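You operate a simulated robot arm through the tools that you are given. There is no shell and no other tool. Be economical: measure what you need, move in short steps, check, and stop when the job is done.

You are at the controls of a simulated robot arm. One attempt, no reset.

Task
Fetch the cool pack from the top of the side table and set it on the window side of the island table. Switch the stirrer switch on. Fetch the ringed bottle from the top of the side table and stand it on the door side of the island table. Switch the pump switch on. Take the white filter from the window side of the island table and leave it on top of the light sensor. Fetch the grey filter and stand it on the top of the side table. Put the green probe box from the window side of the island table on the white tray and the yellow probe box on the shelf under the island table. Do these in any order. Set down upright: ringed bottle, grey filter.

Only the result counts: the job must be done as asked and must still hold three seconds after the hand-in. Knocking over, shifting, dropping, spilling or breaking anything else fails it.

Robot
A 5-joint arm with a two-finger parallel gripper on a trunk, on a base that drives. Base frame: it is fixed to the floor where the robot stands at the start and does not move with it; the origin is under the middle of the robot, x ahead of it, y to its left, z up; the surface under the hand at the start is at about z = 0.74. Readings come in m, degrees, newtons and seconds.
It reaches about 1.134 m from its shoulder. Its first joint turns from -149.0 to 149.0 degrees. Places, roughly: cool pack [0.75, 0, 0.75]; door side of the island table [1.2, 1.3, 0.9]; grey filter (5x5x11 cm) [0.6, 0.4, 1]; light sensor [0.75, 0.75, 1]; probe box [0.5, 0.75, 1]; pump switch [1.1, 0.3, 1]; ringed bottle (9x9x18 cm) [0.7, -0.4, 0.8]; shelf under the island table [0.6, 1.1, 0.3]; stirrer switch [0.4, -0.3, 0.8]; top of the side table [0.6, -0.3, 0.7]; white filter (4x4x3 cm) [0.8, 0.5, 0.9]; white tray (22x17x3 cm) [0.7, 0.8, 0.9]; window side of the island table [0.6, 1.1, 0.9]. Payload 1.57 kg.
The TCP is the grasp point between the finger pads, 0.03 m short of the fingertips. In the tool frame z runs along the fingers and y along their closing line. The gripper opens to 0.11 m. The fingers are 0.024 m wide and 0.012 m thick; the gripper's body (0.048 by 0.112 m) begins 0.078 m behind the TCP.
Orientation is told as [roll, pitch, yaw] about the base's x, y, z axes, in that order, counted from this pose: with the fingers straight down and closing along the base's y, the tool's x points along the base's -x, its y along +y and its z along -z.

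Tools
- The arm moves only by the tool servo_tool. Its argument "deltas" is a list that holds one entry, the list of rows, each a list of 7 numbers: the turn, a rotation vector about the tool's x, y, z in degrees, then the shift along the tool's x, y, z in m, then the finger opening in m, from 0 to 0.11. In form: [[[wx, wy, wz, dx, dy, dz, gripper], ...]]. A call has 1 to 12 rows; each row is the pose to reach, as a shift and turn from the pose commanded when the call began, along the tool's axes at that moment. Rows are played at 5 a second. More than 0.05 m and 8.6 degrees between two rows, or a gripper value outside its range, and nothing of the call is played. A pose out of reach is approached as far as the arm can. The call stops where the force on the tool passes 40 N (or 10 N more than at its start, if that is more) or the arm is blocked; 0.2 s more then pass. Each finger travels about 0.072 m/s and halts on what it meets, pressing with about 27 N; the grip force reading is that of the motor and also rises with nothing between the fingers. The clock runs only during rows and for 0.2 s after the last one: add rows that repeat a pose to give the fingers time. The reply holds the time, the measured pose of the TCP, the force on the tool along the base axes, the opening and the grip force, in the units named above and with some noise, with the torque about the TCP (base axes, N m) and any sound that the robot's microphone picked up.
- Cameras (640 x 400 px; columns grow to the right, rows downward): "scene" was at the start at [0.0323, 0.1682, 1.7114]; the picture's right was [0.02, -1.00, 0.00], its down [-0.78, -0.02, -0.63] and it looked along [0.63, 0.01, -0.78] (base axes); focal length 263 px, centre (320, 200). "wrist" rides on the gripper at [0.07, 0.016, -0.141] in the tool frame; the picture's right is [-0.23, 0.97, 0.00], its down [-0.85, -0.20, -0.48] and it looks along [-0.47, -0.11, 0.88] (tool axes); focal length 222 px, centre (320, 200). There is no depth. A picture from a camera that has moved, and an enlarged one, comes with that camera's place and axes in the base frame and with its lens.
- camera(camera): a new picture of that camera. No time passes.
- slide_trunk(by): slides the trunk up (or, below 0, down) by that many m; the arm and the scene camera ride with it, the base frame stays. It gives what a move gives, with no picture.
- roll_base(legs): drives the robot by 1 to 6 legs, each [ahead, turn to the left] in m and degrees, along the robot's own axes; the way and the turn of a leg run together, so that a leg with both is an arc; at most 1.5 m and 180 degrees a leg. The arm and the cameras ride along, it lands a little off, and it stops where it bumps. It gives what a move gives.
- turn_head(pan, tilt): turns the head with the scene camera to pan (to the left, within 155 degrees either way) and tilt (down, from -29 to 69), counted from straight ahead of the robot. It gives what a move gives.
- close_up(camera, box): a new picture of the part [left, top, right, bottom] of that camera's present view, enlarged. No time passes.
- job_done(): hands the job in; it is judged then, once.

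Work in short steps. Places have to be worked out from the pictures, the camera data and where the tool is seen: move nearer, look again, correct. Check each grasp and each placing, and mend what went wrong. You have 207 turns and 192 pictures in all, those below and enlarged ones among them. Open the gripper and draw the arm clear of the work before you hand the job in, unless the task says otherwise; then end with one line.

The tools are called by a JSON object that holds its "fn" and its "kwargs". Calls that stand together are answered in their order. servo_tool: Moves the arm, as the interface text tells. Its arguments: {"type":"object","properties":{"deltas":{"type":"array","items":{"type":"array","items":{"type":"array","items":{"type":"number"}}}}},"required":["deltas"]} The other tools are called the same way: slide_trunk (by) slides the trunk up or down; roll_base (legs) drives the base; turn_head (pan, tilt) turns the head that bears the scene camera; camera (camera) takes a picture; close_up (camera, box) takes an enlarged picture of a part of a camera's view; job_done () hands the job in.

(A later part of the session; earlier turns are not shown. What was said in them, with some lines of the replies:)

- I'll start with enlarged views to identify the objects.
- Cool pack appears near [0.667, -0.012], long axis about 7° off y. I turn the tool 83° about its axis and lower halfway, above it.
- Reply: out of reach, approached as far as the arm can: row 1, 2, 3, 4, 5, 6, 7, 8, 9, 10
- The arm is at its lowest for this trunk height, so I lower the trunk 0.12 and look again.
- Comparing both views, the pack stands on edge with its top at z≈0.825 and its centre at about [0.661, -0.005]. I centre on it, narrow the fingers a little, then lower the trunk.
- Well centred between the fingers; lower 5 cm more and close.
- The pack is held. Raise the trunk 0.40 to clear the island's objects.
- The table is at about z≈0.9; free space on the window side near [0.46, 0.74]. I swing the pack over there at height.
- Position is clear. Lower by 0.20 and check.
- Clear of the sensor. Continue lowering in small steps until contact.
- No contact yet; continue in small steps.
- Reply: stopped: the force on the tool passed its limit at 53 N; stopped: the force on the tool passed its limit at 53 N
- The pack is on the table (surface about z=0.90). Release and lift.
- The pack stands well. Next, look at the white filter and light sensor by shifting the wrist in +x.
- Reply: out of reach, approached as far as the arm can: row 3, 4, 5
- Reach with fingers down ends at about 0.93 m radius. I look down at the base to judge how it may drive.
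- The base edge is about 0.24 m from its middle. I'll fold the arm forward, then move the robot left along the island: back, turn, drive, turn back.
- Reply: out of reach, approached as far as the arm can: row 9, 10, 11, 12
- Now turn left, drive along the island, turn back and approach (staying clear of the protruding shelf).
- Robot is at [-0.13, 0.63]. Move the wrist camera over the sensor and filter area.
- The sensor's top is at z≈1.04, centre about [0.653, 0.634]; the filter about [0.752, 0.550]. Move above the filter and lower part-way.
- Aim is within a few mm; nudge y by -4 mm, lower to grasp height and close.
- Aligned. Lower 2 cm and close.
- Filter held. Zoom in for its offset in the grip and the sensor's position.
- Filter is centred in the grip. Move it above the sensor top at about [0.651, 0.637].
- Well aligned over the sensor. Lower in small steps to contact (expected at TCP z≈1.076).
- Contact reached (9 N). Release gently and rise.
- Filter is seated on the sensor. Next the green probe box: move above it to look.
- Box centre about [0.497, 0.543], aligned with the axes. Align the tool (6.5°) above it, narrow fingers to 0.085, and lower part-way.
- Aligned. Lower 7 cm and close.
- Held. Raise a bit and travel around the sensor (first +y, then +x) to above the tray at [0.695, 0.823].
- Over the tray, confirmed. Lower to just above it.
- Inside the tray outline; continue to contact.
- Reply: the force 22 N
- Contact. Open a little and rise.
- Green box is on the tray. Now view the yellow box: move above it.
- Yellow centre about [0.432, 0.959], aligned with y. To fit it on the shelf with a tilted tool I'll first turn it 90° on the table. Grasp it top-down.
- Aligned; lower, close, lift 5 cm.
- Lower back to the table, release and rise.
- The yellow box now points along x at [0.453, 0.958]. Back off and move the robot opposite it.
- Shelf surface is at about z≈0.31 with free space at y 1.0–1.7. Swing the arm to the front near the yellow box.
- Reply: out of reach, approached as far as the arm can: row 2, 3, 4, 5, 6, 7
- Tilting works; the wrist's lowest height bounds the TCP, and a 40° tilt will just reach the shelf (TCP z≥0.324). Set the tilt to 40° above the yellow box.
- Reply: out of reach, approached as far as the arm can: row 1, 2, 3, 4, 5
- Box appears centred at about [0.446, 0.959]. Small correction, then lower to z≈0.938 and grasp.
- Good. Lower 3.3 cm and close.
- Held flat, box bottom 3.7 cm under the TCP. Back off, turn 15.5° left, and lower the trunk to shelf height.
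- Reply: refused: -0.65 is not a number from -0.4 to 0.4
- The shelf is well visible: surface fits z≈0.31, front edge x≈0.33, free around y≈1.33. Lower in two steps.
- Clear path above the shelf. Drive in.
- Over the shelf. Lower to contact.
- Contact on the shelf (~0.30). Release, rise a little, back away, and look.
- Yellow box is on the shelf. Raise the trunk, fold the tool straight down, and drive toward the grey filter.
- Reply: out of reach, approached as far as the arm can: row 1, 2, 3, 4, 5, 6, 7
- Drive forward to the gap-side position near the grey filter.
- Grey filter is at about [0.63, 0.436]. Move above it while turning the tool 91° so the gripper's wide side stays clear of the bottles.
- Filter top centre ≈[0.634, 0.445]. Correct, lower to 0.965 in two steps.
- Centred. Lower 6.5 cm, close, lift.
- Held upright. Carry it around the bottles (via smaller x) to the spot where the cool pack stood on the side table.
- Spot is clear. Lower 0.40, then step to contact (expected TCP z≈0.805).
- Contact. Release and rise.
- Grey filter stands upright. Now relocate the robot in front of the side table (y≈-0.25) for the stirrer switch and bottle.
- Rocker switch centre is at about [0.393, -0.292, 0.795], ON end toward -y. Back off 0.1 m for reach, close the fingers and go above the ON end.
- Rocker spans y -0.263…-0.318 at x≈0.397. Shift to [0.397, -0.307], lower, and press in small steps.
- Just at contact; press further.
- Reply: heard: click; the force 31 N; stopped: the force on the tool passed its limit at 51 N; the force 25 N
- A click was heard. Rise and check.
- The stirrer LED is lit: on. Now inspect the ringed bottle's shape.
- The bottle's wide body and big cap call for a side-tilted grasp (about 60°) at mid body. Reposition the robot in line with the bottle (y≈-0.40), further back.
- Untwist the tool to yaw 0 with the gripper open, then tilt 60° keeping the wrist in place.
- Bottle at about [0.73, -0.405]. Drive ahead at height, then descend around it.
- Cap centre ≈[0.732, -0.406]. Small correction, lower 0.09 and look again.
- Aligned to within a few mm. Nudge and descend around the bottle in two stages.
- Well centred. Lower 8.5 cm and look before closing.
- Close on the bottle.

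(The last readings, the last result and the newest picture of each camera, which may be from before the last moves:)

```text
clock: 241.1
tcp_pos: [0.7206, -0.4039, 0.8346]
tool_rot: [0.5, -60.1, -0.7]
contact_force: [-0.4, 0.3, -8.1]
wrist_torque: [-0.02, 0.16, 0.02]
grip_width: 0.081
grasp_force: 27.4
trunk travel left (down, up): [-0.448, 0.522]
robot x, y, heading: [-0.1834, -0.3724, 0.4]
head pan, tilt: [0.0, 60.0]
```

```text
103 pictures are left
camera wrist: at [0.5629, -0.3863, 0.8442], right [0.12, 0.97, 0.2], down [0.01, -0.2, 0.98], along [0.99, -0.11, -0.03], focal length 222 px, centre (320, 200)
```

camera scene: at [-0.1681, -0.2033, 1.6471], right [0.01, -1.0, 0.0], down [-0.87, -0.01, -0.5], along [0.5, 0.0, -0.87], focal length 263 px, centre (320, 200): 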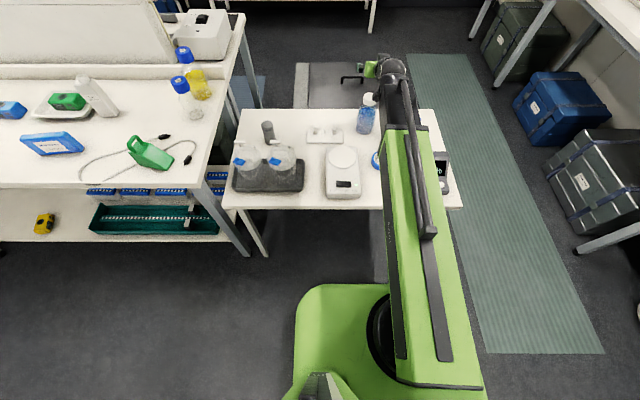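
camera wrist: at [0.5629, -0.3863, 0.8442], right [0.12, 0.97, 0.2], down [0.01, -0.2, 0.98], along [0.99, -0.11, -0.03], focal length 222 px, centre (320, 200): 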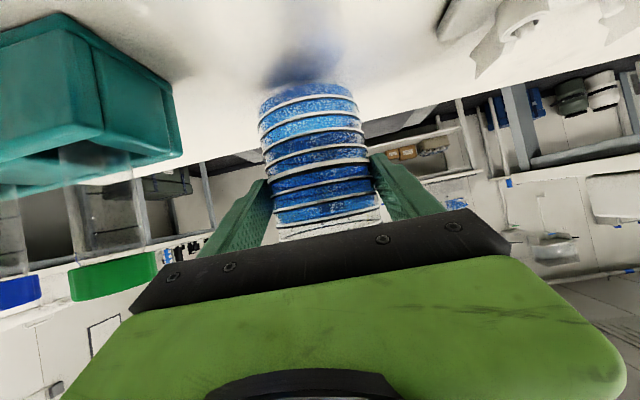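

The bottle is held (≈0.8 kg). Raise it and look around to plan the drive to the door side.

{"fn": "slide_trunk", "kwargs": {"by": 0.3}}

{"fn": "roll_base", "kwargs": {"legs": [[-0.35, 0]]}}

{"fn": "turn_head", "kwargs": {"pan": -90, "tilt": 40}}

{"fn": "camera", "kwargs": {"camera": "scene"}}

{"fn": "turn_head", "kwargs": {"pan": -40, "tilt": 40}}

{"fn": "camera", "kwargs": {"camera": "scene"}}

```text
clock: 244.1
tcp_pos: [0.7208, -0.4028, 1.1345]
tool_rot: [0.5, -60.0, -0.7]
contact_force: [0.2, -0.2, -8.0]
wrist_torque: [0.02, 0.18, 0.01]
grip_width: 0.081
grasp_force: 26.9
trunk travel left (down, up): [-0.748, 0.222]
robot x, y, heading: [-0.1898, -0.376, 0.4]
head pan, tilt: [0.0, 60.0]
```

```text
clock: 246.4
tcp_pos: [0.3676, -0.4022, 1.1352]
tool_rot: [0.5, -60.1, -0.4]
contact_force: [0.2, 0.1, -6.3]
wrist_torque: [0.03, 0.21, -0.01]
grip_width: 0.0813
grasp_force: 26.7
trunk travel left (down, up): [-0.748, 0.222]
robot x, y, heading: [-0.5412, -0.3756, 0.6]
head pan, tilt: [0.0, 60.0]
```

```text
clock: 248.0
tcp_pos: [0.3674, -0.401, 1.134]
tool_rot: [0.4, -60.1, -0.5]
contact_force: [0.3, -0.3, -7.8]
wrist_torque: [0.02, 0.18, 0.01]
grip_width: 0.0811
grasp_force: 26.9
trunk travel left (down, up): [-0.748, 0.222]
robot x, y, heading: [-0.5426, -0.3754, 0.9]
head pan, tilt: [-90.0, 40.0]
```

```text
102 pictures are left
camera scene: at [-0.5862, -0.2912, 1.7418], right [-1.0, -0.01, 0.0], down [-0.01, 0.64, -0.77], along [0.01, -0.77, -0.64], focal length 263 px, centre (320, 200)
```

scene: 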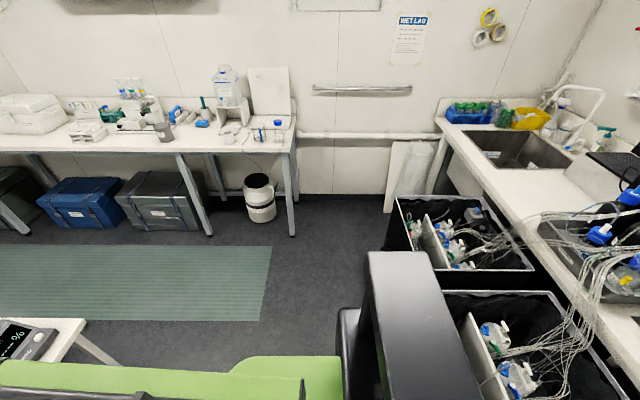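

```text
clock: 249.2
tcp_pos: [0.3678, -0.4021, 1.1336]
tool_rot: [0.5, -60.1, -0.3]
contact_force: [0.8, -0.3, -8.4]
wrist_torque: [0.04, 0.19, 0.01]
grip_width: 0.081
grasp_force: 26.7
trunk travel left (down, up): [-0.748, 0.222]
robot x, y, heading: [-0.5451, -0.3776, 0.8]
head pan, tilt: [-40.0, 40.0]
```

```text
101 pictures are left
camera scene: at [-0.5216, -0.26, 1.7418], right [-0.63, -0.77, 0.0], down [-0.5, 0.41, -0.77], along [0.59, -0.48, -0.64], focal length 263 px, centre (320, 200)
```

scene: 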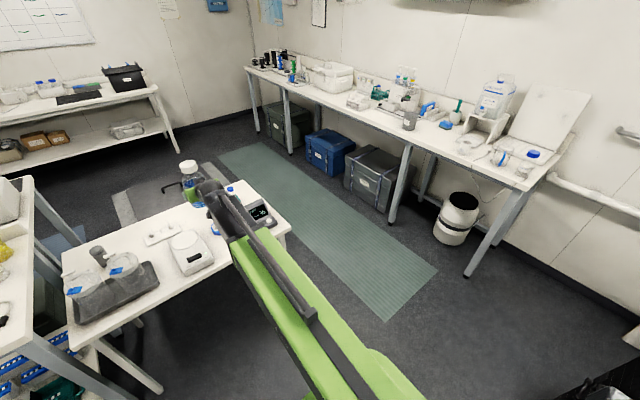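

Route: along the mat (y≈-1.2) around the side table. I'll swing the arm to the robot's left so it trails over free space and later points at the island. First half of the swing.

{"fn": "slide_trunk", "kwargs": {"by": 0.1}}

{"fn": "servo_tool", "kwargs": {"deltas": [[[-2.68, 0, -1.55, 0.0007, 0.0494, -0.0012, 0.07], [-5.37, 0, -3.1, 0.0027, 0.0986, -0.0046, 0.07], [-8.05, 0, -4.65, 0.006, 0.1475, -0.0104, 0.07], [-10.74, 0, -6.2, 0.0107, 0.1961, -0.0184, 0.07], [-13.42, 0, -7.75, 0.0166, 0.244, -0.0288, 0.07], [-16.11, 0, -9.3, 0.0239, 0.2912, -0.0413, 0.07], [-18.79, 0, -10.85, 0.0324, 0.3376, -0.056, 0.07], [-21.48, 0, -12.4, 0.0421, 0.383, -0.0729, 0.07], [-24.16, 0, -13.95, 0.0531, 0.4272, -0.0919, 0.07], [-26.85, 0, -15.5, 0.0652, 0.4702, -0.1129, 0.07], [-29.53, 0, -17.05, 0.0785, 0.5119, -0.136, 0.07], [-32.22, 0, -18.6, 0.0929, 0.552, -0.1609, 0.07]]]}}

```text
clock: 250.5
tcp_pos: [0.3665, -0.4014, 1.2335]
tool_rot: [0.5, -60.1, -0.3]
contact_force: [0.0, -0.1, -6.9]
wrist_torque: [-0.02, 0.19, 0.01]
grip_width: 0.0811
grasp_force: 27.0
trunk travel left (down, up): [-0.848, 0.122]
robot x, y, heading: [-0.5429, -0.373, 1.1]
head pan, tilt: [-40.0, 40.0]
```

```text
clock: 253.1
tcp_pos: [0.1794, 0.1519, 1.2351]
tool_rot: [0.1, -60.4, 37.2]
contact_force: [-0.8, -0.2, -8.0]
wrist_torque: [-0.11, 0.12, -0.02]
grip_width: 0.0813
grasp_force: 26.8
trunk travel left (down, up): [-0.848, 0.122]
robot x, y, heading: [-0.5476, -0.3765, 0.9]
head pan, tilt: [-40.0, 40.0]
```

Works cleanly; the second half of the swing.

{"fn": "servo_tool", "kwargs": {"deltas": [[[-2.68, 0, -1.55, 0.0007, 0.0494, -0.0012, 0.07], [-5.37, 0, -3.1, 0.0027, 0.0986, -0.0046, 0.07], [-8.05, 0, -4.65, 0.006, 0.1475, -0.0104, 0.07], [-10.74, 0, -6.2, 0.0107, 0.1961, -0.0184, 0.07], [-13.42, 0, -7.75, 0.0166, 0.244, -0.0288, 0.07], [-16.11, 0, -9.3, 0.0239, 0.2912, -0.0413, 0.07], [-18.79, 0, -10.85, 0.0324, 0.3376, -0.056, 0.07], [-21.48, 0, -12.4, 0.0421, 0.383, -0.0729, 0.07], [-24.16, 0, -13.95, 0.0531, 0.4272, -0.0919, 0.07], [-26.85, 0, -15.5, 0.0652, 0.4702, -0.1129, 0.07], [-29.53, 0, -17.05, 0.0785, 0.5119, -0.136, 0.07], [-32.22, 0, -18.6, 0.0929, 0.552, -0.1609, 0.07]]]}}

{"fn": "roll_base", "kwargs": {"legs": [[0, -50], [1.1, 0], [0, 49]]}}

{"fn": "turn_head", "kwargs": {"pan": 20, "tilt": 45}}

{"fn": "camera", "kwargs": {"camera": "scene"}}

```text
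clock: 255.7
tcp_pos: [-0.3035, 0.4793, 1.2348]
tool_rot: [-0.4, -60.3, 74.8]
contact_force: [-0.3, 0.6, -8.0]
wrist_torque: [-0.18, 0.08, 0.0]
grip_width: 0.0812
grasp_force: 27.0
trunk travel left (down, up): [-0.848, 0.122]
robot x, y, heading: [-0.5393, -0.3751, 1.0]
head pan, tilt: [-40.0, 40.0]
```

```text
clock: 265.9
tcp_pos: [0.4287, -0.3624, 1.2352]
tool_rot: [-0.2, -60.2, 73.4]
contact_force: [0.0, -0.3, -8.1]
wrist_torque: [-0.17, 0.04, -0.03]
grip_width: 0.0812
grasp_force: 27.5
trunk travel left (down, up): [-0.848, 0.122]
robot x, y, heading: [0.172, -1.1609, -1.5]
head pan, tilt: [-40.0, 40.0]
```

```text
clock: 267.1
tcp_pos: [0.4299, -0.3614, 1.2361]
tool_rot: [-0.3, -60.2, 73.5]
contact_force: [-0.2, -0.3, -7.0]
wrist_torque: [-0.24, 0.09, 0.01]
grip_width: 0.0801
grasp_force: 27.3
trunk travel left (down, up): [-0.848, 0.122]
robot x, y, heading: [0.1699, -1.1619, -1.2]
head pan, tilt: [20.0, 45.0]
```

```text
100 pictures are left
camera scene: at [0.2079, -0.964, 1.8344], right [0.32, -0.95, 0.0], down [-0.67, -0.23, -0.71], along [0.67, 0.23, -0.71], focal length 263 px, centre (320, 200)
```

scene: 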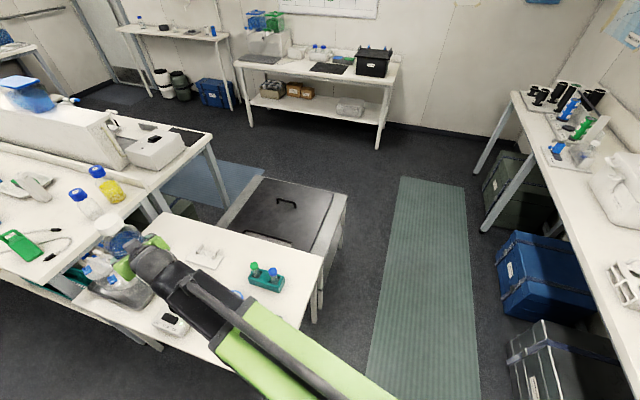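

Path is clear. Drive along the mat to x≈2.0, turn left, and go up the far aisle partway.

{"fn": "roll_base", "kwargs": {"legs": [[0, 1], [1.2, 0], [0.65, 0], [0, 90], [0.9, 0]]}}

{"fn": "turn_head", "kwargs": {"pan": 50, "tilt": 40}}

{"fn": "camera", "kwargs": {"camera": "scene"}}

{"fn": "camera", "kwargs": {"camera": "wrist"}}

```text
clock: 284.9
tcp_pos: [1.2177, -0.018, 1.2339]
tool_rot: [-0.2, -60.1, 164.2]
contact_force: [0.1, 0.8, -7.5]
wrist_torque: [-0.07, -0.2, -0.02]
grip_width: 0.0798
grasp_force: 27.3
trunk travel left (down, up): [-0.848, 0.122]
robot x, y, heading: [1.9855, -0.2651, 89.0]
head pan, tilt: [20.0, 45.0]
```

```text
clock: 285.9
tcp_pos: [1.2186, -0.0188, 1.2352]
tool_rot: [-0.2, -60.3, 164.3]
contact_force: [-0.2, 0.5, -7.5]
wrist_torque: [-0.03, -0.25, 0.0]
grip_width: 0.0799
grasp_force: 27.5
trunk travel left (down, up): [-0.848, 0.122]
robot x, y, heading: [1.9871, -0.2645, 88.9]
head pan, tilt: [50.0, 40.0]
```

```text
99 pictures are left
camera scene: at [1.7518, -0.2492, 1.8417], right [0.66, 0.75, 0.0], down [0.48, -0.42, -0.77], along [-0.57, 0.51, -0.64], focal length 263 px, centre (320, 200)
```

scene: 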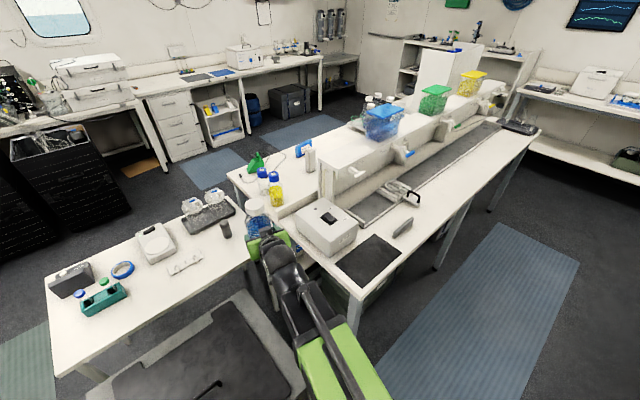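

```text
98 pictures are left
camera wrist: at [1.3659, -0.0774, 1.2445], right [-0.38, -0.91, 0.2], down [0.05, 0.19, 0.98], along [-0.93, 0.38, -0.03], focal length 222 px, centre (320, 200)
```

wrist: 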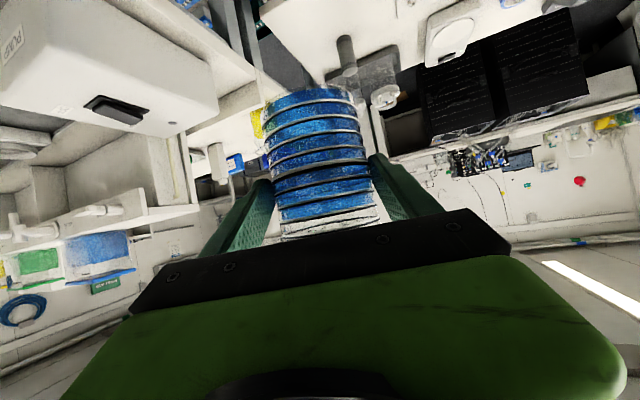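

{"fn": "close_up", "kwargs": {"camera": "scene", "box": [300, 90, 560, 300]}}

```text
1.90 times, centred on (430, 195) of scene
camera zoom: at [1.7518, -0.2492, 1.8417], right [0.66, 0.75, 0.0], down [0.48, -0.42, -0.77], along [-0.57, 0.51, -0.64], focal length 501 px, centre (110, 210)
```

zoom: 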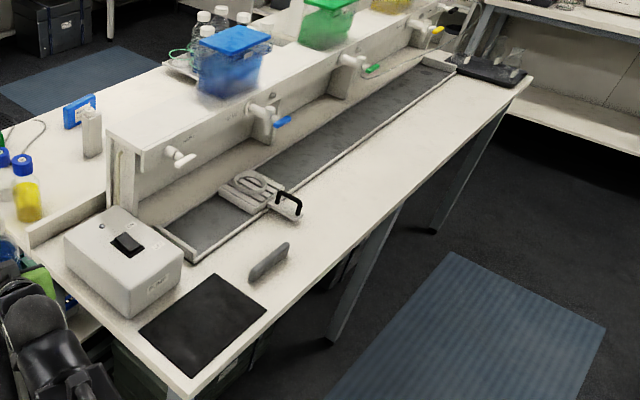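

The door side strip is free at x≈1.25–1.46, y≈0.95–1.5. I retract the arm a bit so the bottle keeps to the strip (away from the riser taps), then drive on.

{"fn": "servo_tool", "kwargs": {"deltas": [[[0, 0, 0, 0.02, 0, -0.035, 0.07], [0, 0, 0, 0.04, 0, -0.07, 0.07], [0, 0, 0, 0.06, 0, -0.104, 0.07], [0, 0, 0, 0.06, 0, -0.104, 0.07]]]}}

{"fn": "roll_base", "kwargs": {"legs": [[0, 1], [0.6, 0]]}}

{"fn": "camera", "kwargs": {"camera": "scene"}}

{"fn": "camera", "kwargs": {"camera": "wrist"}}

```text
clock: 286.9
tcp_pos: [1.2787, -0.0375, 1.2339]
tool_rot: [-0.2, -60.1, 164.2]
contact_force: [-0.4, 0.4, -8.4]
wrist_torque: [-0.05, -0.27, 0.0]
grip_width: 0.0799
grasp_force: 27.1
out of reach, approached as far as the arm can: row 2, 3, 4
trunk travel left (down, up): [-0.848, 0.122]
robot x, y, heading: [1.9847, -0.2645, 88.7]
head pan, tilt: [50.0, 40.0]
```

```text
clock: 290.6
tcp_pos: [1.2814, 0.5577, 1.2333]
tool_rot: [-0.2, -60.1, 164.8]
contact_force: [-0.1, 0.4, -7.5]
wrist_torque: [-0.12, -0.23, 0.03]
grip_width: 0.0801
grasp_force: 26.9
trunk travel left (down, up): [-0.848, 0.122]
robot x, y, heading: [1.9897, 0.3374, 89.3]
head pan, tilt: [50.0, 40.0]
```

```text
96 pictures are left
camera scene: at [1.7569, 0.3512, 1.8416], right [0.65, 0.76, 0.0], down [0.49, -0.42, -0.77], along [-0.58, 0.5, -0.64], focal length 263 px, centre (320, 200)
```

scene: 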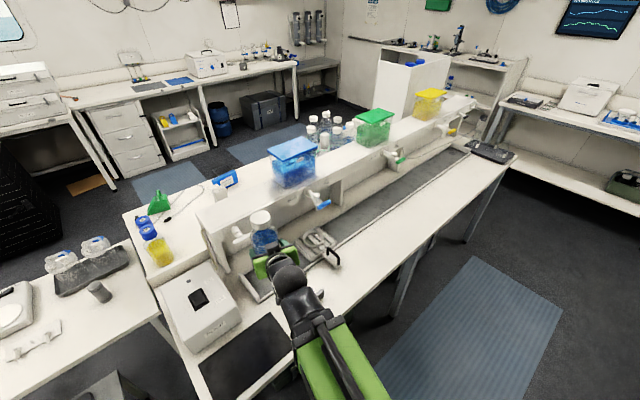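

```text
95 pictures are left
camera wrist: at [1.4291, 0.501, 1.2441], right [-0.37, -0.91, 0.2], down [0.04, 0.19, 0.98], along [-0.93, 0.37, -0.03], focal length 222 px, centre (320, 200)
```

wrist: 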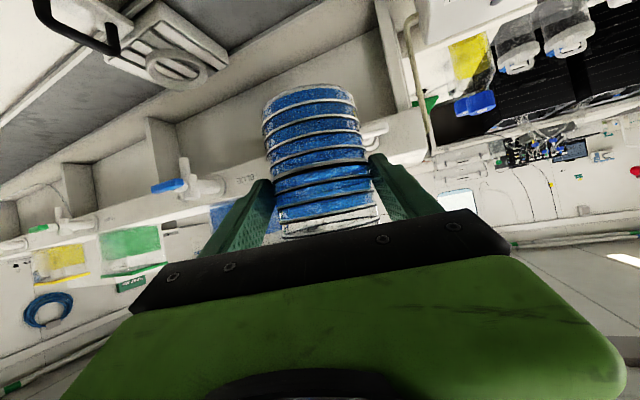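

Taps are deeper than the bottle's path. Drive on with a slight rightward drift to get the bottle over the middle of the strip.

{"fn": "roll_base", "kwargs": {"legs": [[0, -10], [0.53, 0], [0, 10.5]]}}

{"fn": "turn_head", "kwargs": {"pan": 70, "tilt": 50}}

{"fn": "camera", "kwargs": {"camera": "scene"}}

{"fn": "camera", "kwargs": {"camera": "wrist"}}

```text
clock: 295.1
tcp_pos: [1.3642, 1.0703, 1.2328]
tool_rot: [-0.5, -59.6, 165.9]
contact_force: [0.0, 0.4, -7.9]
wrist_torque: [-0.05, -0.24, 0.02]
grip_width: 0.0801
grasp_force: 27.0
trunk travel left (down, up): [-0.848, 0.122]
robot x, y, heading: [2.0744, 0.8633, 89.9]
head pan, tilt: [50.0, 40.0]
```

```text
clock: 295.9
tcp_pos: [1.3635, 1.0703, 1.2318]
tool_rot: [-0.4, -59.7, 165.8]
contact_force: [0.0, 0.6, -7.5]
wrist_torque: [-0.04, -0.24, -0.02]
grip_width: 0.0798
grasp_force: 27.2
trunk travel left (down, up): [-0.848, 0.122]
robot x, y, heading: [2.0734, 0.8617, 89.7]
head pan, tilt: [70.0, 50.0]
```

```text
94 pictures are left
camera scene: at [1.8335, 0.843, 1.8275], right [0.35, 0.94, 0.0], down [0.72, -0.27, -0.64], along [-0.6, 0.22, -0.77], focal length 263 px, centre (320, 200)
```

scene: 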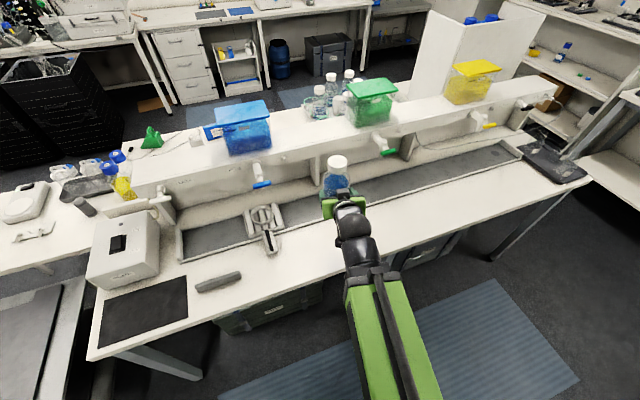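

```text
93 pictures are left
camera wrist: at [1.513, 1.0157, 1.2438], right [-0.35, -0.91, 0.19], down [0.03, 0.2, 0.98], along [-0.93, 0.35, -0.04], focal length 222 px, centre (320, 200)
```

wrist: 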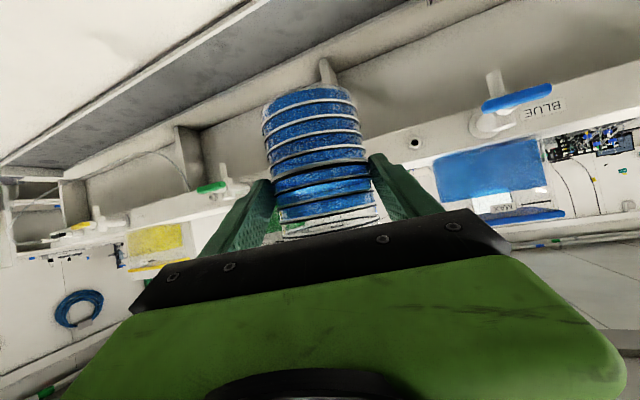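

Bottle axis is over the strip's middle (≈[1.35, 1.07]). Lower to just above the table, then step to contact.

{"fn": "slide_trunk", "kwargs": {"by": -0.24}}

{"fn": "camera", "kwargs": {"camera": "scene"}}

{"fn": "camera", "kwargs": {"camera": "wrist"}}

```text
clock: 298.4
tcp_pos: [1.3652, 1.0698, 0.9932]
tool_rot: [-0.3, -59.6, 165.7]
contact_force: [-0.4, -0.3, -7.6]
wrist_torque: [-0.05, -0.2, 0.03]
grip_width: 0.0803
grasp_force: 27.3
trunk travel left (down, up): [-0.608, 0.362]
robot x, y, heading: [2.0694, 0.8571, 89.6]
head pan, tilt: [70.0, 50.0]
```

```text
92 pictures are left
camera scene: at [1.8337, 0.8429, 1.5875], right [0.35, 0.94, 0.0], down [0.72, -0.26, -0.64], along [-0.6, 0.22, -0.77], focal length 263 px, centre (320, 200)
```

scene: 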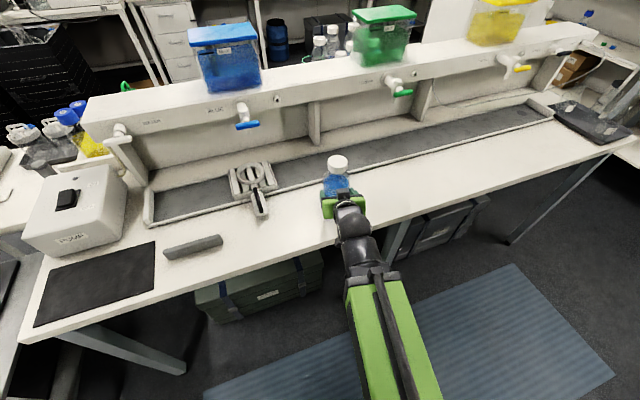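

```text
91 pictures are left
camera wrist: at [1.5132, 1.0157, 1.0038], right [-0.35, -0.91, 0.19], down [0.03, 0.2, 0.98], along [-0.93, 0.35, -0.04], focal length 222 px, centre (320, 200)
```

wrist: 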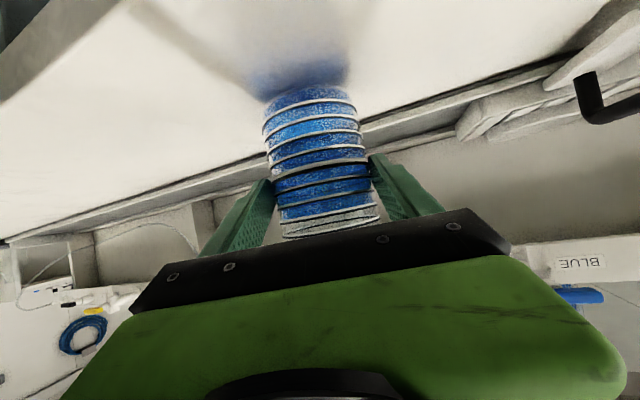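

Nearly at the table; step down to contact.

{"fn": "slide_trunk", "kwargs": {"by": -0.013}}

{"fn": "slide_trunk", "kwargs": {"by": -0.004}}

{"fn": "slide_trunk", "kwargs": {"by": -0.003}}

```text
clock: 299.0
tcp_pos: [1.3649, 1.071, 0.9795]
tool_rot: [-0.3, -59.6, 165.7]
contact_force: [-0.2, -1.1, -6.7]
wrist_torque: [-0.1, -0.21, -0.03]
grip_width: 0.08
grasp_force: 26.3
trunk travel left (down, up): [-0.595, 0.375]
robot x, y, heading: [2.0779, 0.8578, 89.7]
head pan, tilt: [70.0, 50.0]
```

```text
clock: 299.6
tcp_pos: [1.3653, 1.0713, 0.9776]
tool_rot: [-0.2, -59.9, 165.7]
contact_force: [-4.1, 3.0, 11.0]
wrist_torque: [-0.26, 0.58, -0.12]
grip_width: 0.0801
grasp_force: 27.2
trunk travel left (down, up): [-0.591, 0.379]
robot x, y, heading: [2.0775, 0.8626, 89.6]
head pan, tilt: [70.0, 50.0]
```

```text
clock: 300.1
tcp_pos: [1.3649, 1.0704, 0.9746]
tool_rot: [-0.4, -59.9, 165.9]
contact_force: [-4.2, 3.0, 20.4]
wrist_torque: [0.17, 0.77, -0.17]
grip_width: 0.0802
grasp_force: 26.7
trunk travel left (down, up): [-0.588, 0.382]
robot x, y, heading: [2.0779, 0.8617, 89.7]
head pan, tilt: [70.0, 50.0]
```

Standing on the table. Open and rise vertically.

{"fn": "servo_tool", "kwargs": {"deltas": [[[0, 0, 0, 0, 0, 0, 0.085], [0, 0, 0, 0, 0, 0, 0.095], [0, 0, 0, 0, 0, 0, 0.11], [0, 0, 0, 0, 0, 0, 0.11]]]}}

{"fn": "slide_trunk", "kwargs": {"by": 0.05}}

{"fn": "camera", "kwargs": {"camera": "wrist"}}

```text
clock: 301.1
tcp_pos: [1.3652, 1.0702, 0.9729]
tool_rot: [-0.3, -59.6, 165.8]
contact_force: [-0.7, -0.5, 0.4]
wrist_torque: [-0.01, -0.02, 0.03]
grip_width: 0.1098
grasp_force: 0.0
trunk travel left (down, up): [-0.588, 0.382]
robot x, y, heading: [2.0766, 0.8555, 89.7]
head pan, tilt: [70.0, 50.0]
```

```text
clock: 302.0
tcp_pos: [1.3644, 1.0707, 1.0222]
tool_rot: [-0.4, -59.7, 165.9]
contact_force: [0.2, -0.2, 0.0]
wrist_torque: [0.03, 0.01, 0.0]
grip_width: 0.1102
grasp_force: 0.1
trunk travel left (down, up): [-0.638, 0.332]
robot x, y, heading: [2.0782, 0.8588, 89.6]
head pan, tilt: [70.0, 50.0]
```

```text
90 pictures are left
camera wrist: at [1.5135, 1.0155, 1.0341], right [-0.35, -0.91, 0.19], down [0.03, 0.2, 0.98], along [-0.93, 0.35, -0.04], focal length 222 px, centre (320, 200)
```

wrist: 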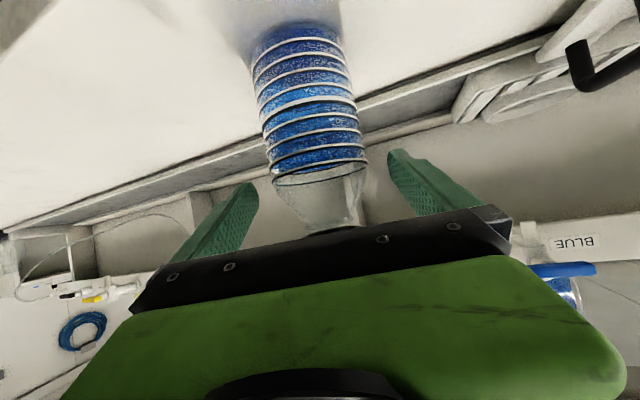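

Bottle stands. Continue up to clear it.

{"fn": "slide_trunk", "kwargs": {"by": 0.19}}

{"fn": "camera", "kwargs": {"camera": "scene"}}

{"fn": "close_up", "kwargs": {"camera": "scene", "box": [60, 150, 260, 310]}}

```text
clock: 304.1
tcp_pos: [1.3649, 1.0709, 1.2131]
tool_rot: [-0.2, -59.7, 165.8]
contact_force: [0.1, 0.2, -0.3]
wrist_torque: [-0.03, 0.01, 0.02]
grip_width: 0.1097
grasp_force: 0.1
trunk travel left (down, up): [-0.828, 0.142]
robot x, y, heading: [2.0731, 0.8602, 90.0]
head pan, tilt: [70.0, 50.0]
```

```text
89 pictures are left
camera scene: at [1.8343, 0.8426, 1.8075], right [0.35, 0.94, 0.0], down [0.72, -0.26, -0.64], along [-0.6, 0.22, -0.77], focal length 263 px, centre (320, 200)
```

scene: 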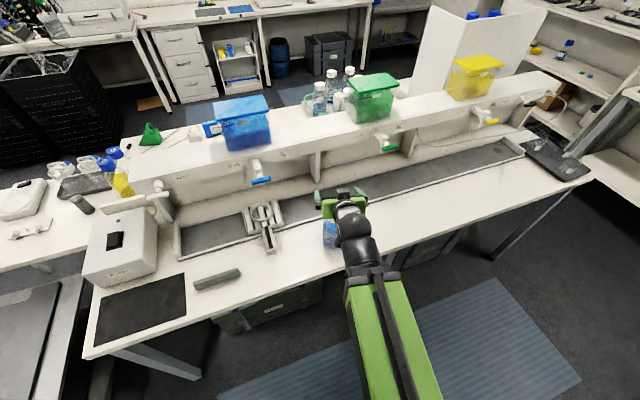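

```text
2.50 times, centred on (160, 230) of scene
camera zoom: at [1.8343, 0.8426, 1.8075], right [0.35, 0.94, 0.0], down [0.72, -0.26, -0.64], along [-0.6, 0.22, -0.77], focal length 658 px, centre (720, 125)
```

zoom: 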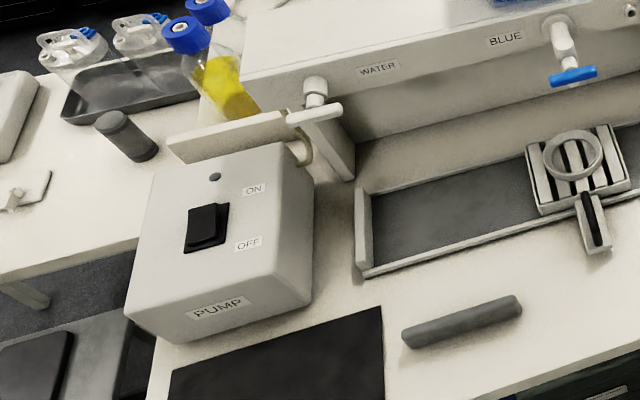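

The pump's rocker is at ≈[1.145, 0.348, 1.025], ON end toward -x (≈1.123). Drive back to y≈0.35 and straighten the tool.

{"fn": "slide_trunk", "kwargs": {"by": 0.1}}

{"fn": "roll_base", "kwargs": {"legs": [[0, -10], [-0.52, 0], [0, 10]]}}

{"fn": "camera", "kwargs": {"camera": "scene"}}

```text
clock: 305.4
tcp_pos: [1.3652, 1.0718, 1.3129]
tool_rot: [-0.3, -59.8, 165.7]
contact_force: [1.3, 0.1, 0.4]
wrist_torque: [0.02, -0.02, -0.01]
grip_width: 0.1099
grasp_force: 0.1
trunk travel left (down, up): [-0.928, 0.042]
robot x, y, heading: [2.074, 0.8618, 89.9]
head pan, tilt: [70.0, 50.0]
```

```text
clock: 309.8
tcp_pos: [1.26, 0.5703, 1.3109]
tool_rot: [-0.4, -59.0, 165.9]
contact_force: [0.0, 0.6, -0.2]
wrist_torque: [-0.02, 0.0, 0.02]
grip_width: 0.1101
grasp_force: 0.0
trunk travel left (down, up): [-0.928, 0.042]
robot x, y, heading: [1.9692, 0.3607, 89.2]
head pan, tilt: [70.0, 50.0]
```

```text
87 pictures are left
camera scene: at [1.7273, 0.3423, 1.9076], right [0.36, 0.93, 0.0], down [0.72, -0.27, -0.64], along [-0.6, 0.23, -0.77], focal length 263 px, centre (320, 200)
```

scene: 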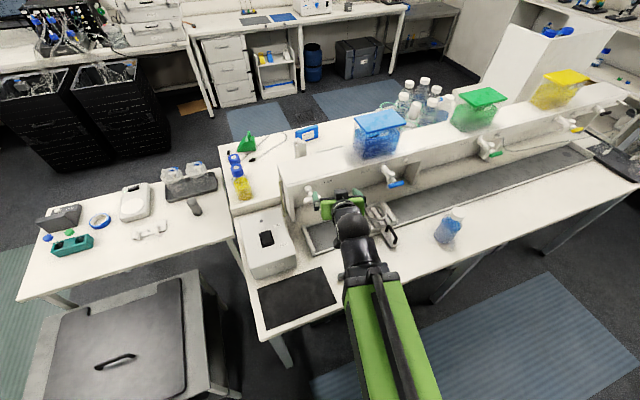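

Bottle stands fine on the door side. Straighten the tool to vertical and close the fingers.

{"fn": "servo_tool", "kwargs": {"deltas": [[[0, 7.5, 0, 0.0317, 0, -0.002, 0.1], [0, 15, 0, 0.0629, 0, -0.0083, 0.08], [0, 22.5, 0, 0.093, 0, -0.0185, 0.06], [0, 30, 0, 0.1215, 0, -0.0325, 0.04], [0, 37.5, 0, 0.148, 0, -0.05, 0.02], [0, 45, 0, 0.1718, 0, -0.071, 0], [0, 52.5, 0, 0.1928, 0, -0.095, 0], [0, 59.5, 0, 0.2104, 0, -0.1214, 0], [0, 59.5, 0, 0.2104, 0, -0.1214, 0]]]}}

{"fn": "camera", "kwargs": {"camera": "wrist"}}

```text
clock: 311.8
tcp_pos: [1.4609, 0.5199, 1.195]
tool_rot: [-0.3, 0.7, 165.4]
contact_force: [0.0, -0.1, 0.3]
wrist_torque: [0.03, -0.04, -0.02]
grip_width: 0.0001
grasp_force: 21.6
out of reach, approached as far as the arm can: row 6, 7, 8, 9
trunk travel left (down, up): [-0.928, 0.042]
robot x, y, heading: [1.97, 0.3535, 89.3]
head pan, tilt: [70.0, 50.0]
```

```text
86 pictures are left
camera wrist: at [1.5233, 0.4858, 1.3373], right [-0.46, -0.89, -0.01], down [-0.78, 0.41, 0.47], along [-0.41, 0.22, -0.88], focal length 222 px, centre (320, 200)
```

wrist: 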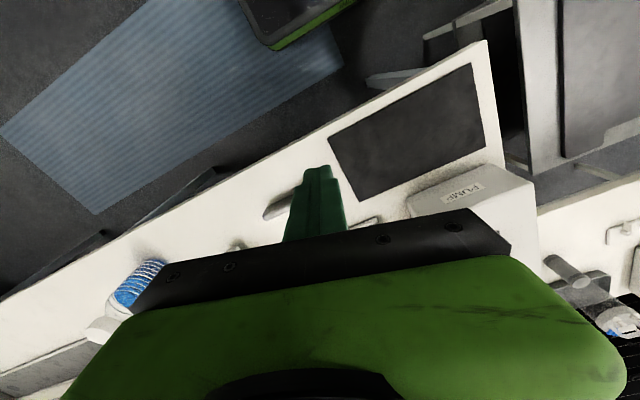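

Move above the pump's ON end.

{"fn": "servo_tool", "kwargs": {"deltas": [[[0, 0, 0, -0.02, 0.045, 0, 0], [0, 0, 0, -0.04, 0.09, 0, 0], [0, 0, 0, -0.065, 0.13, 0, 0], [0, 0, 0, -0.095, 0.165, 0, 0], [0, 0, 0, -0.135, 0.19, 0, 0], [0, 0, 0, -0.175, 0.21, 0, 0], [0, 0, 0, -0.22, 0.23, 0, 0], [0, 0, 0, -0.26, 0.245, 0, 0], [0, 0, 0, -0.282, 0.251, 0, 0], [0, 0, 0, -0.282, 0.251, 0, 0]]]}}

{"fn": "camera", "kwargs": {"camera": "wrist"}}

{"fn": "camera", "kwargs": {"camera": "scene"}}

```text
clock: 314.0
tcp_pos: [1.1235, 0.3463, 1.1963]
tool_rot: [-0.1, 0.5, 165.6]
contact_force: [-0.1, -0.2, -0.6]
wrist_torque: [-0.01, 0.0, -0.02]
grip_width: 0.0
grasp_force: 20.8
trunk travel left (down, up): [-0.928, 0.042]
robot x, y, heading: [1.9703, 0.3569, 89.3]
head pan, tilt: [70.0, 50.0]
```

```text
85 pictures are left
camera wrist: at [1.1873, 0.3125, 1.3371], right [-0.46, -0.89, -0.01], down [-0.78, 0.41, 0.47], along [-0.42, 0.22, -0.88], focal length 222 px, centre (320, 200)
```

wrist: 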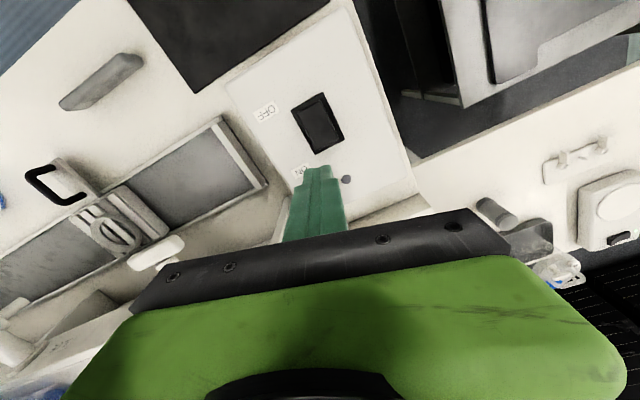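

```text
84 pictures are left
camera scene: at [1.728, 0.3431, 1.9076], right [0.36, 0.93, 0.0], down [0.72, -0.27, -0.64], along [-0.6, 0.23, -0.77], focal length 263 px, centre (320, 200)
```

scene: 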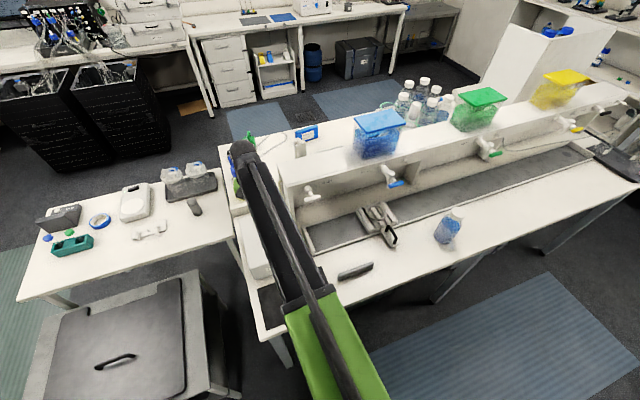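

Rocker spans x 1.11–1.175 at y≈0.340; ON end at 1.11. Nudge y by -6 mm and lower.

{"fn": "servo_tool", "kwargs": {"deltas": [[[0, 0, 0, 0.0015, 0.006, 0, 0], [0, 0, 0, 0.0015, 0.006, 0, 0]]]}}

{"fn": "slide_trunk", "kwargs": {"by": -0.115}}

{"fn": "close_up", "kwargs": {"camera": "wrist", "box": [220, 60, 420, 220]}}

```text
clock: 314.6
tcp_pos: [1.1245, 0.3396, 1.1948]
tool_rot: [-0.2, 0.4, 165.5]
contact_force: [0.1, 0.0, 0.4]
wrist_torque: [0.0, -0.01, 0.02]
grip_width: 0.0002
grasp_force: 21.4
trunk travel left (down, up): [-0.928, 0.042]
robot x, y, heading: [1.9676, 0.3557, 89.3]
head pan, tilt: [70.0, 50.0]
```

```text
clock: 316.1
tcp_pos: [1.1236, 0.3396, 1.08]
tool_rot: [-0.1, 0.5, 165.5]
contact_force: [0.0, -0.1, 0.2]
wrist_torque: [-0.02, -0.04, -0.02]
grip_width: 0.0
grasp_force: 20.9
trunk travel left (down, up): [-0.813, 0.157]
robot x, y, heading: [1.9715, 0.3592, 89.4]
head pan, tilt: [70.0, 50.0]
```

```text
2.50 times, centred on (320, 140) of wrist
camera zoom: at [1.1873, 0.3064, 1.2221], right [-0.46, -0.89, -0.01], down [-0.78, 0.41, 0.47], along [-0.42, 0.22, -0.88], focal length 555 px, centre (320, 350)
```

zoom: 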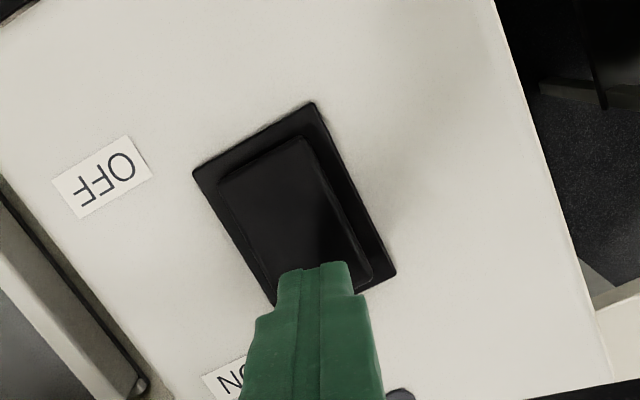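

Fingertip is over the ON end. Press in small steps.

{"fn": "slide_trunk", "kwargs": {"by": -0.01}}

{"fn": "slide_trunk", "kwargs": {"by": -0.006}}

{"fn": "slide_trunk", "kwargs": {"by": -0.005}}

```text
clock: 316.6
tcp_pos: [1.1248, 0.339, 1.0709]
tool_rot: [-0.2, 0.4, 165.6]
contact_force: [0.0, 0.1, -0.6]
wrist_torque: [-0.01, -0.02, -0.04]
grip_width: 0.0001
grasp_force: 21.3
trunk travel left (down, up): [-0.803, 0.167]
robot x, y, heading: [1.9679, 0.3581, 89.4]
head pan, tilt: [70.0, 50.0]
```

```text
clock: 317.2
tcp_pos: [1.1238, 0.3398, 1.0637]
tool_rot: [-0.2, 0.5, 165.5]
contact_force: [-0.4, 0.5, 0.9]
wrist_torque: [0.0, 0.07, 0.02]
grip_width: 0.0
grasp_force: 21.4
trunk travel left (down, up): [-0.797, 0.173]
robot x, y, heading: [1.9668, 0.3553, 89.1]
head pan, tilt: [70.0, 50.0]
```

```text
clock: 317.7
tcp_pos: [1.123, 0.3402, 1.0598]
tool_rot: [0.0, 0.3, 165.5]
contact_force: [-21.0, -1.4, 32.2]
wrist_torque: [0.06, 0.18, 0.08]
grip_width: 0.0
grasp_force: 21.8
trunk travel left (down, up): [-0.792, 0.178]
robot x, y, heading: [1.9674, 0.3589, 89.1]
head pan, tilt: [70.0, 50.0]
heard: click
```

Click heard. Rise and check the lamp.

{"fn": "slide_trunk", "kwargs": {"by": 0.15}}

{"fn": "close_up", "kwargs": {"camera": "wrist", "box": [220, 60, 420, 220]}}

```text
clock: 319.5
tcp_pos: [1.124, 0.3383, 1.2094]
tool_rot: [-0.2, 0.5, 165.4]
contact_force: [-0.2, 0.5, -1.0]
wrist_torque: [0.02, -0.02, -0.01]
grip_width: 0.0002
grasp_force: 21.5
trunk travel left (down, up): [-0.942, 0.028]
robot x, y, heading: [1.9685, 0.3587, 89.1]
head pan, tilt: [70.0, 50.0]
heard: click, click
```

```text
2.50 times, centred on (320, 140) of wrist
camera zoom: at [1.187, 0.3063, 1.3509], right [-0.46, -0.89, -0.01], down [-0.78, 0.41, 0.47], along [-0.42, 0.22, -0.88], focal length 555 px, centre (320, 350)
```

zoom: 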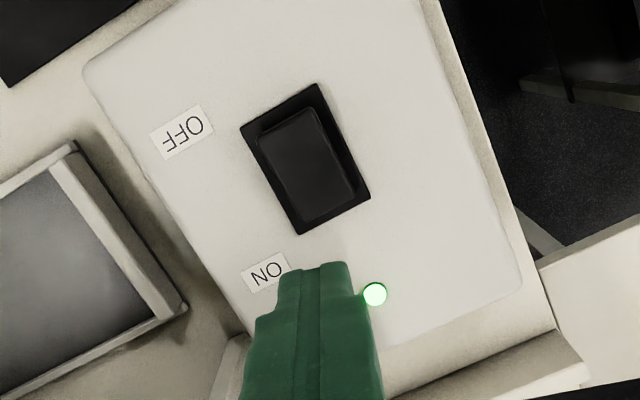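

The pump lamp is lit. Withdraw the arm clear, open the gripper, and check the pump lamp again.

{"fn": "servo_tool", "kwargs": {"deltas": [[[0, 0, 0, 0.045, 0, 0, 0], [0, 0, 0, 0.09, 0, 0, 0], [0, 0, 0, 0.135, 0, 0, 0.02], [0, 0, 0, 0.18, 0, 0, 0.04], [0, 0, 0, 0.225, 0, 0, 0.06], [0, 0, 0, 0.25, 0, 0, 0.08], [0, 0, 0, 0.25, 0, 0, 0.08]]]}}

{"fn": "roll_base", "kwargs": {"legs": [[0, -20], [-0.4, 0]]}}

{"fn": "camera", "kwargs": {"camera": "scene"}}

{"fn": "close_up", "kwargs": {"camera": "scene", "box": [240, 100, 500, 300]}}

```text
clock: 321.1
tcp_pos: [1.3658, 0.2765, 1.209]
tool_rot: [-0.2, 0.5, 165.5]
contact_force: [0.7, -1.1, -0.3]
wrist_torque: [0.02, 0.0, -0.01]
grip_width: 0.0798
grasp_force: 0.1
trunk travel left (down, up): [-0.942, 0.028]
robot x, y, heading: [1.9707, 0.3587, 89.1]
head pan, tilt: [70.0, 50.0]
```

```text
clock: 324.6
tcp_pos: [1.2344, 0.1158, 1.2102]
tool_rot: [-0.3, 0.5, 145.6]
contact_force: [0.3, -0.2, 0.4]
wrist_torque: [-0.02, 0.03, -0.01]
grip_width: 0.0801
grasp_force: 0.1
trunk travel left (down, up): [-0.942, 0.028]
robot x, y, heading: [1.8363, -0.0135, 68.6]
head pan, tilt: [70.0, 50.0]
```

```text
81 pictures are left
camera scene: at [1.6015, 0.0556, 1.9217], right [0.66, 0.75, 0.0], down [0.58, -0.5, -0.64], along [-0.48, 0.42, -0.77], focal length 263 px, centre (320, 200)
```

scene: 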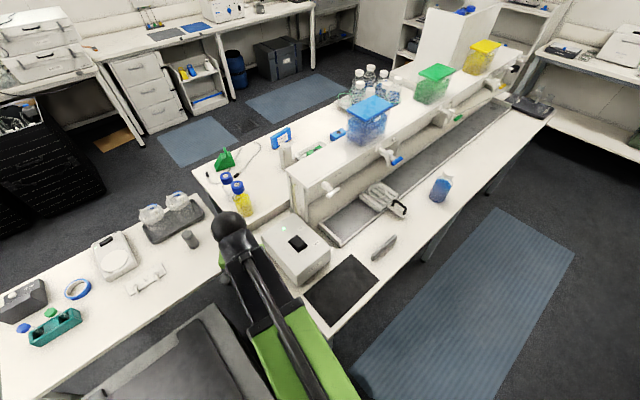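

```text
2.00 times, centred on (370, 200) of scene
camera zoom: at [1.6015, 0.0556, 1.9217], right [0.66, 0.75, 0.0], down [0.58, -0.5, -0.64], along [-0.48, 0.42, -0.77], focal length 526 px, centre (220, 200)
```

zoom: 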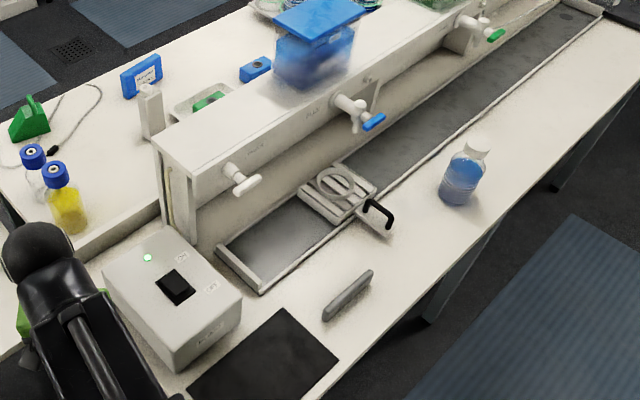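

Pump on, bottle upright. Final check on the stirrer lamp, grey filter and light sensor.

{"fn": "close_up", "kwargs": {"camera": "scene", "box": [80, 180, 220, 300]}}

{"fn": "close_up", "kwargs": {"camera": "scene", "box": [220, 110, 340, 200]}}

```text
3.33 times, centred on (150, 240) of scene
camera zoom: at [1.6015, 0.0556, 1.9217], right [0.66, 0.75, 0.0], down [0.58, -0.5, -0.64], along [-0.48, 0.42, -0.77], focal length 877 px, centre (887, 67)
```

zoom: 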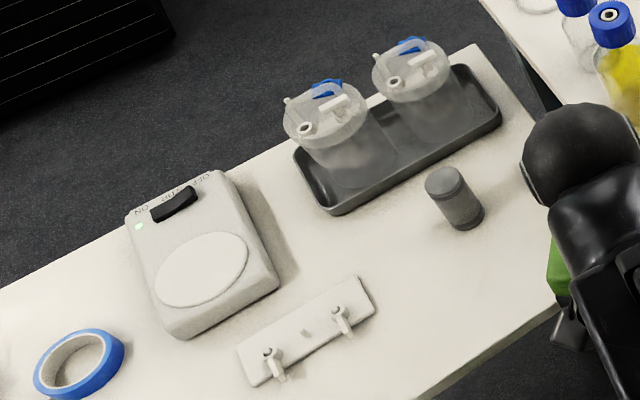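

```text
4.44 times, centred on (280, 155) of scene
camera zoom: at [1.6015, 0.0556, 1.9217], right [0.66, 0.75, 0.0], down [0.58, -0.5, -0.64], along [-0.48, 0.42, -0.77], focal length 1170 px, centre (498, 400)
```

zoom: 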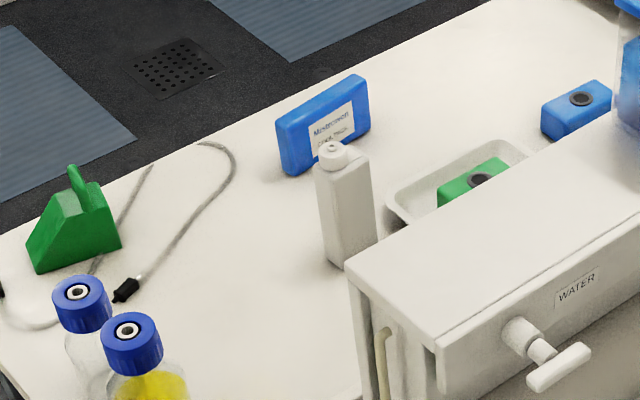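

Every item is in place, both lamps are lit, and the arm is clear with the gripper open. I'm handing the job in.

{"fn": "job_done", "kwargs": {}}

```text
The job is handed in.
```

I handed the job in with all eight tasks done: both switches are on with their lamps lit, the ringed bottle and grey filter stand upright, and the cool pack, white filter and both probe boxes are where you asked.
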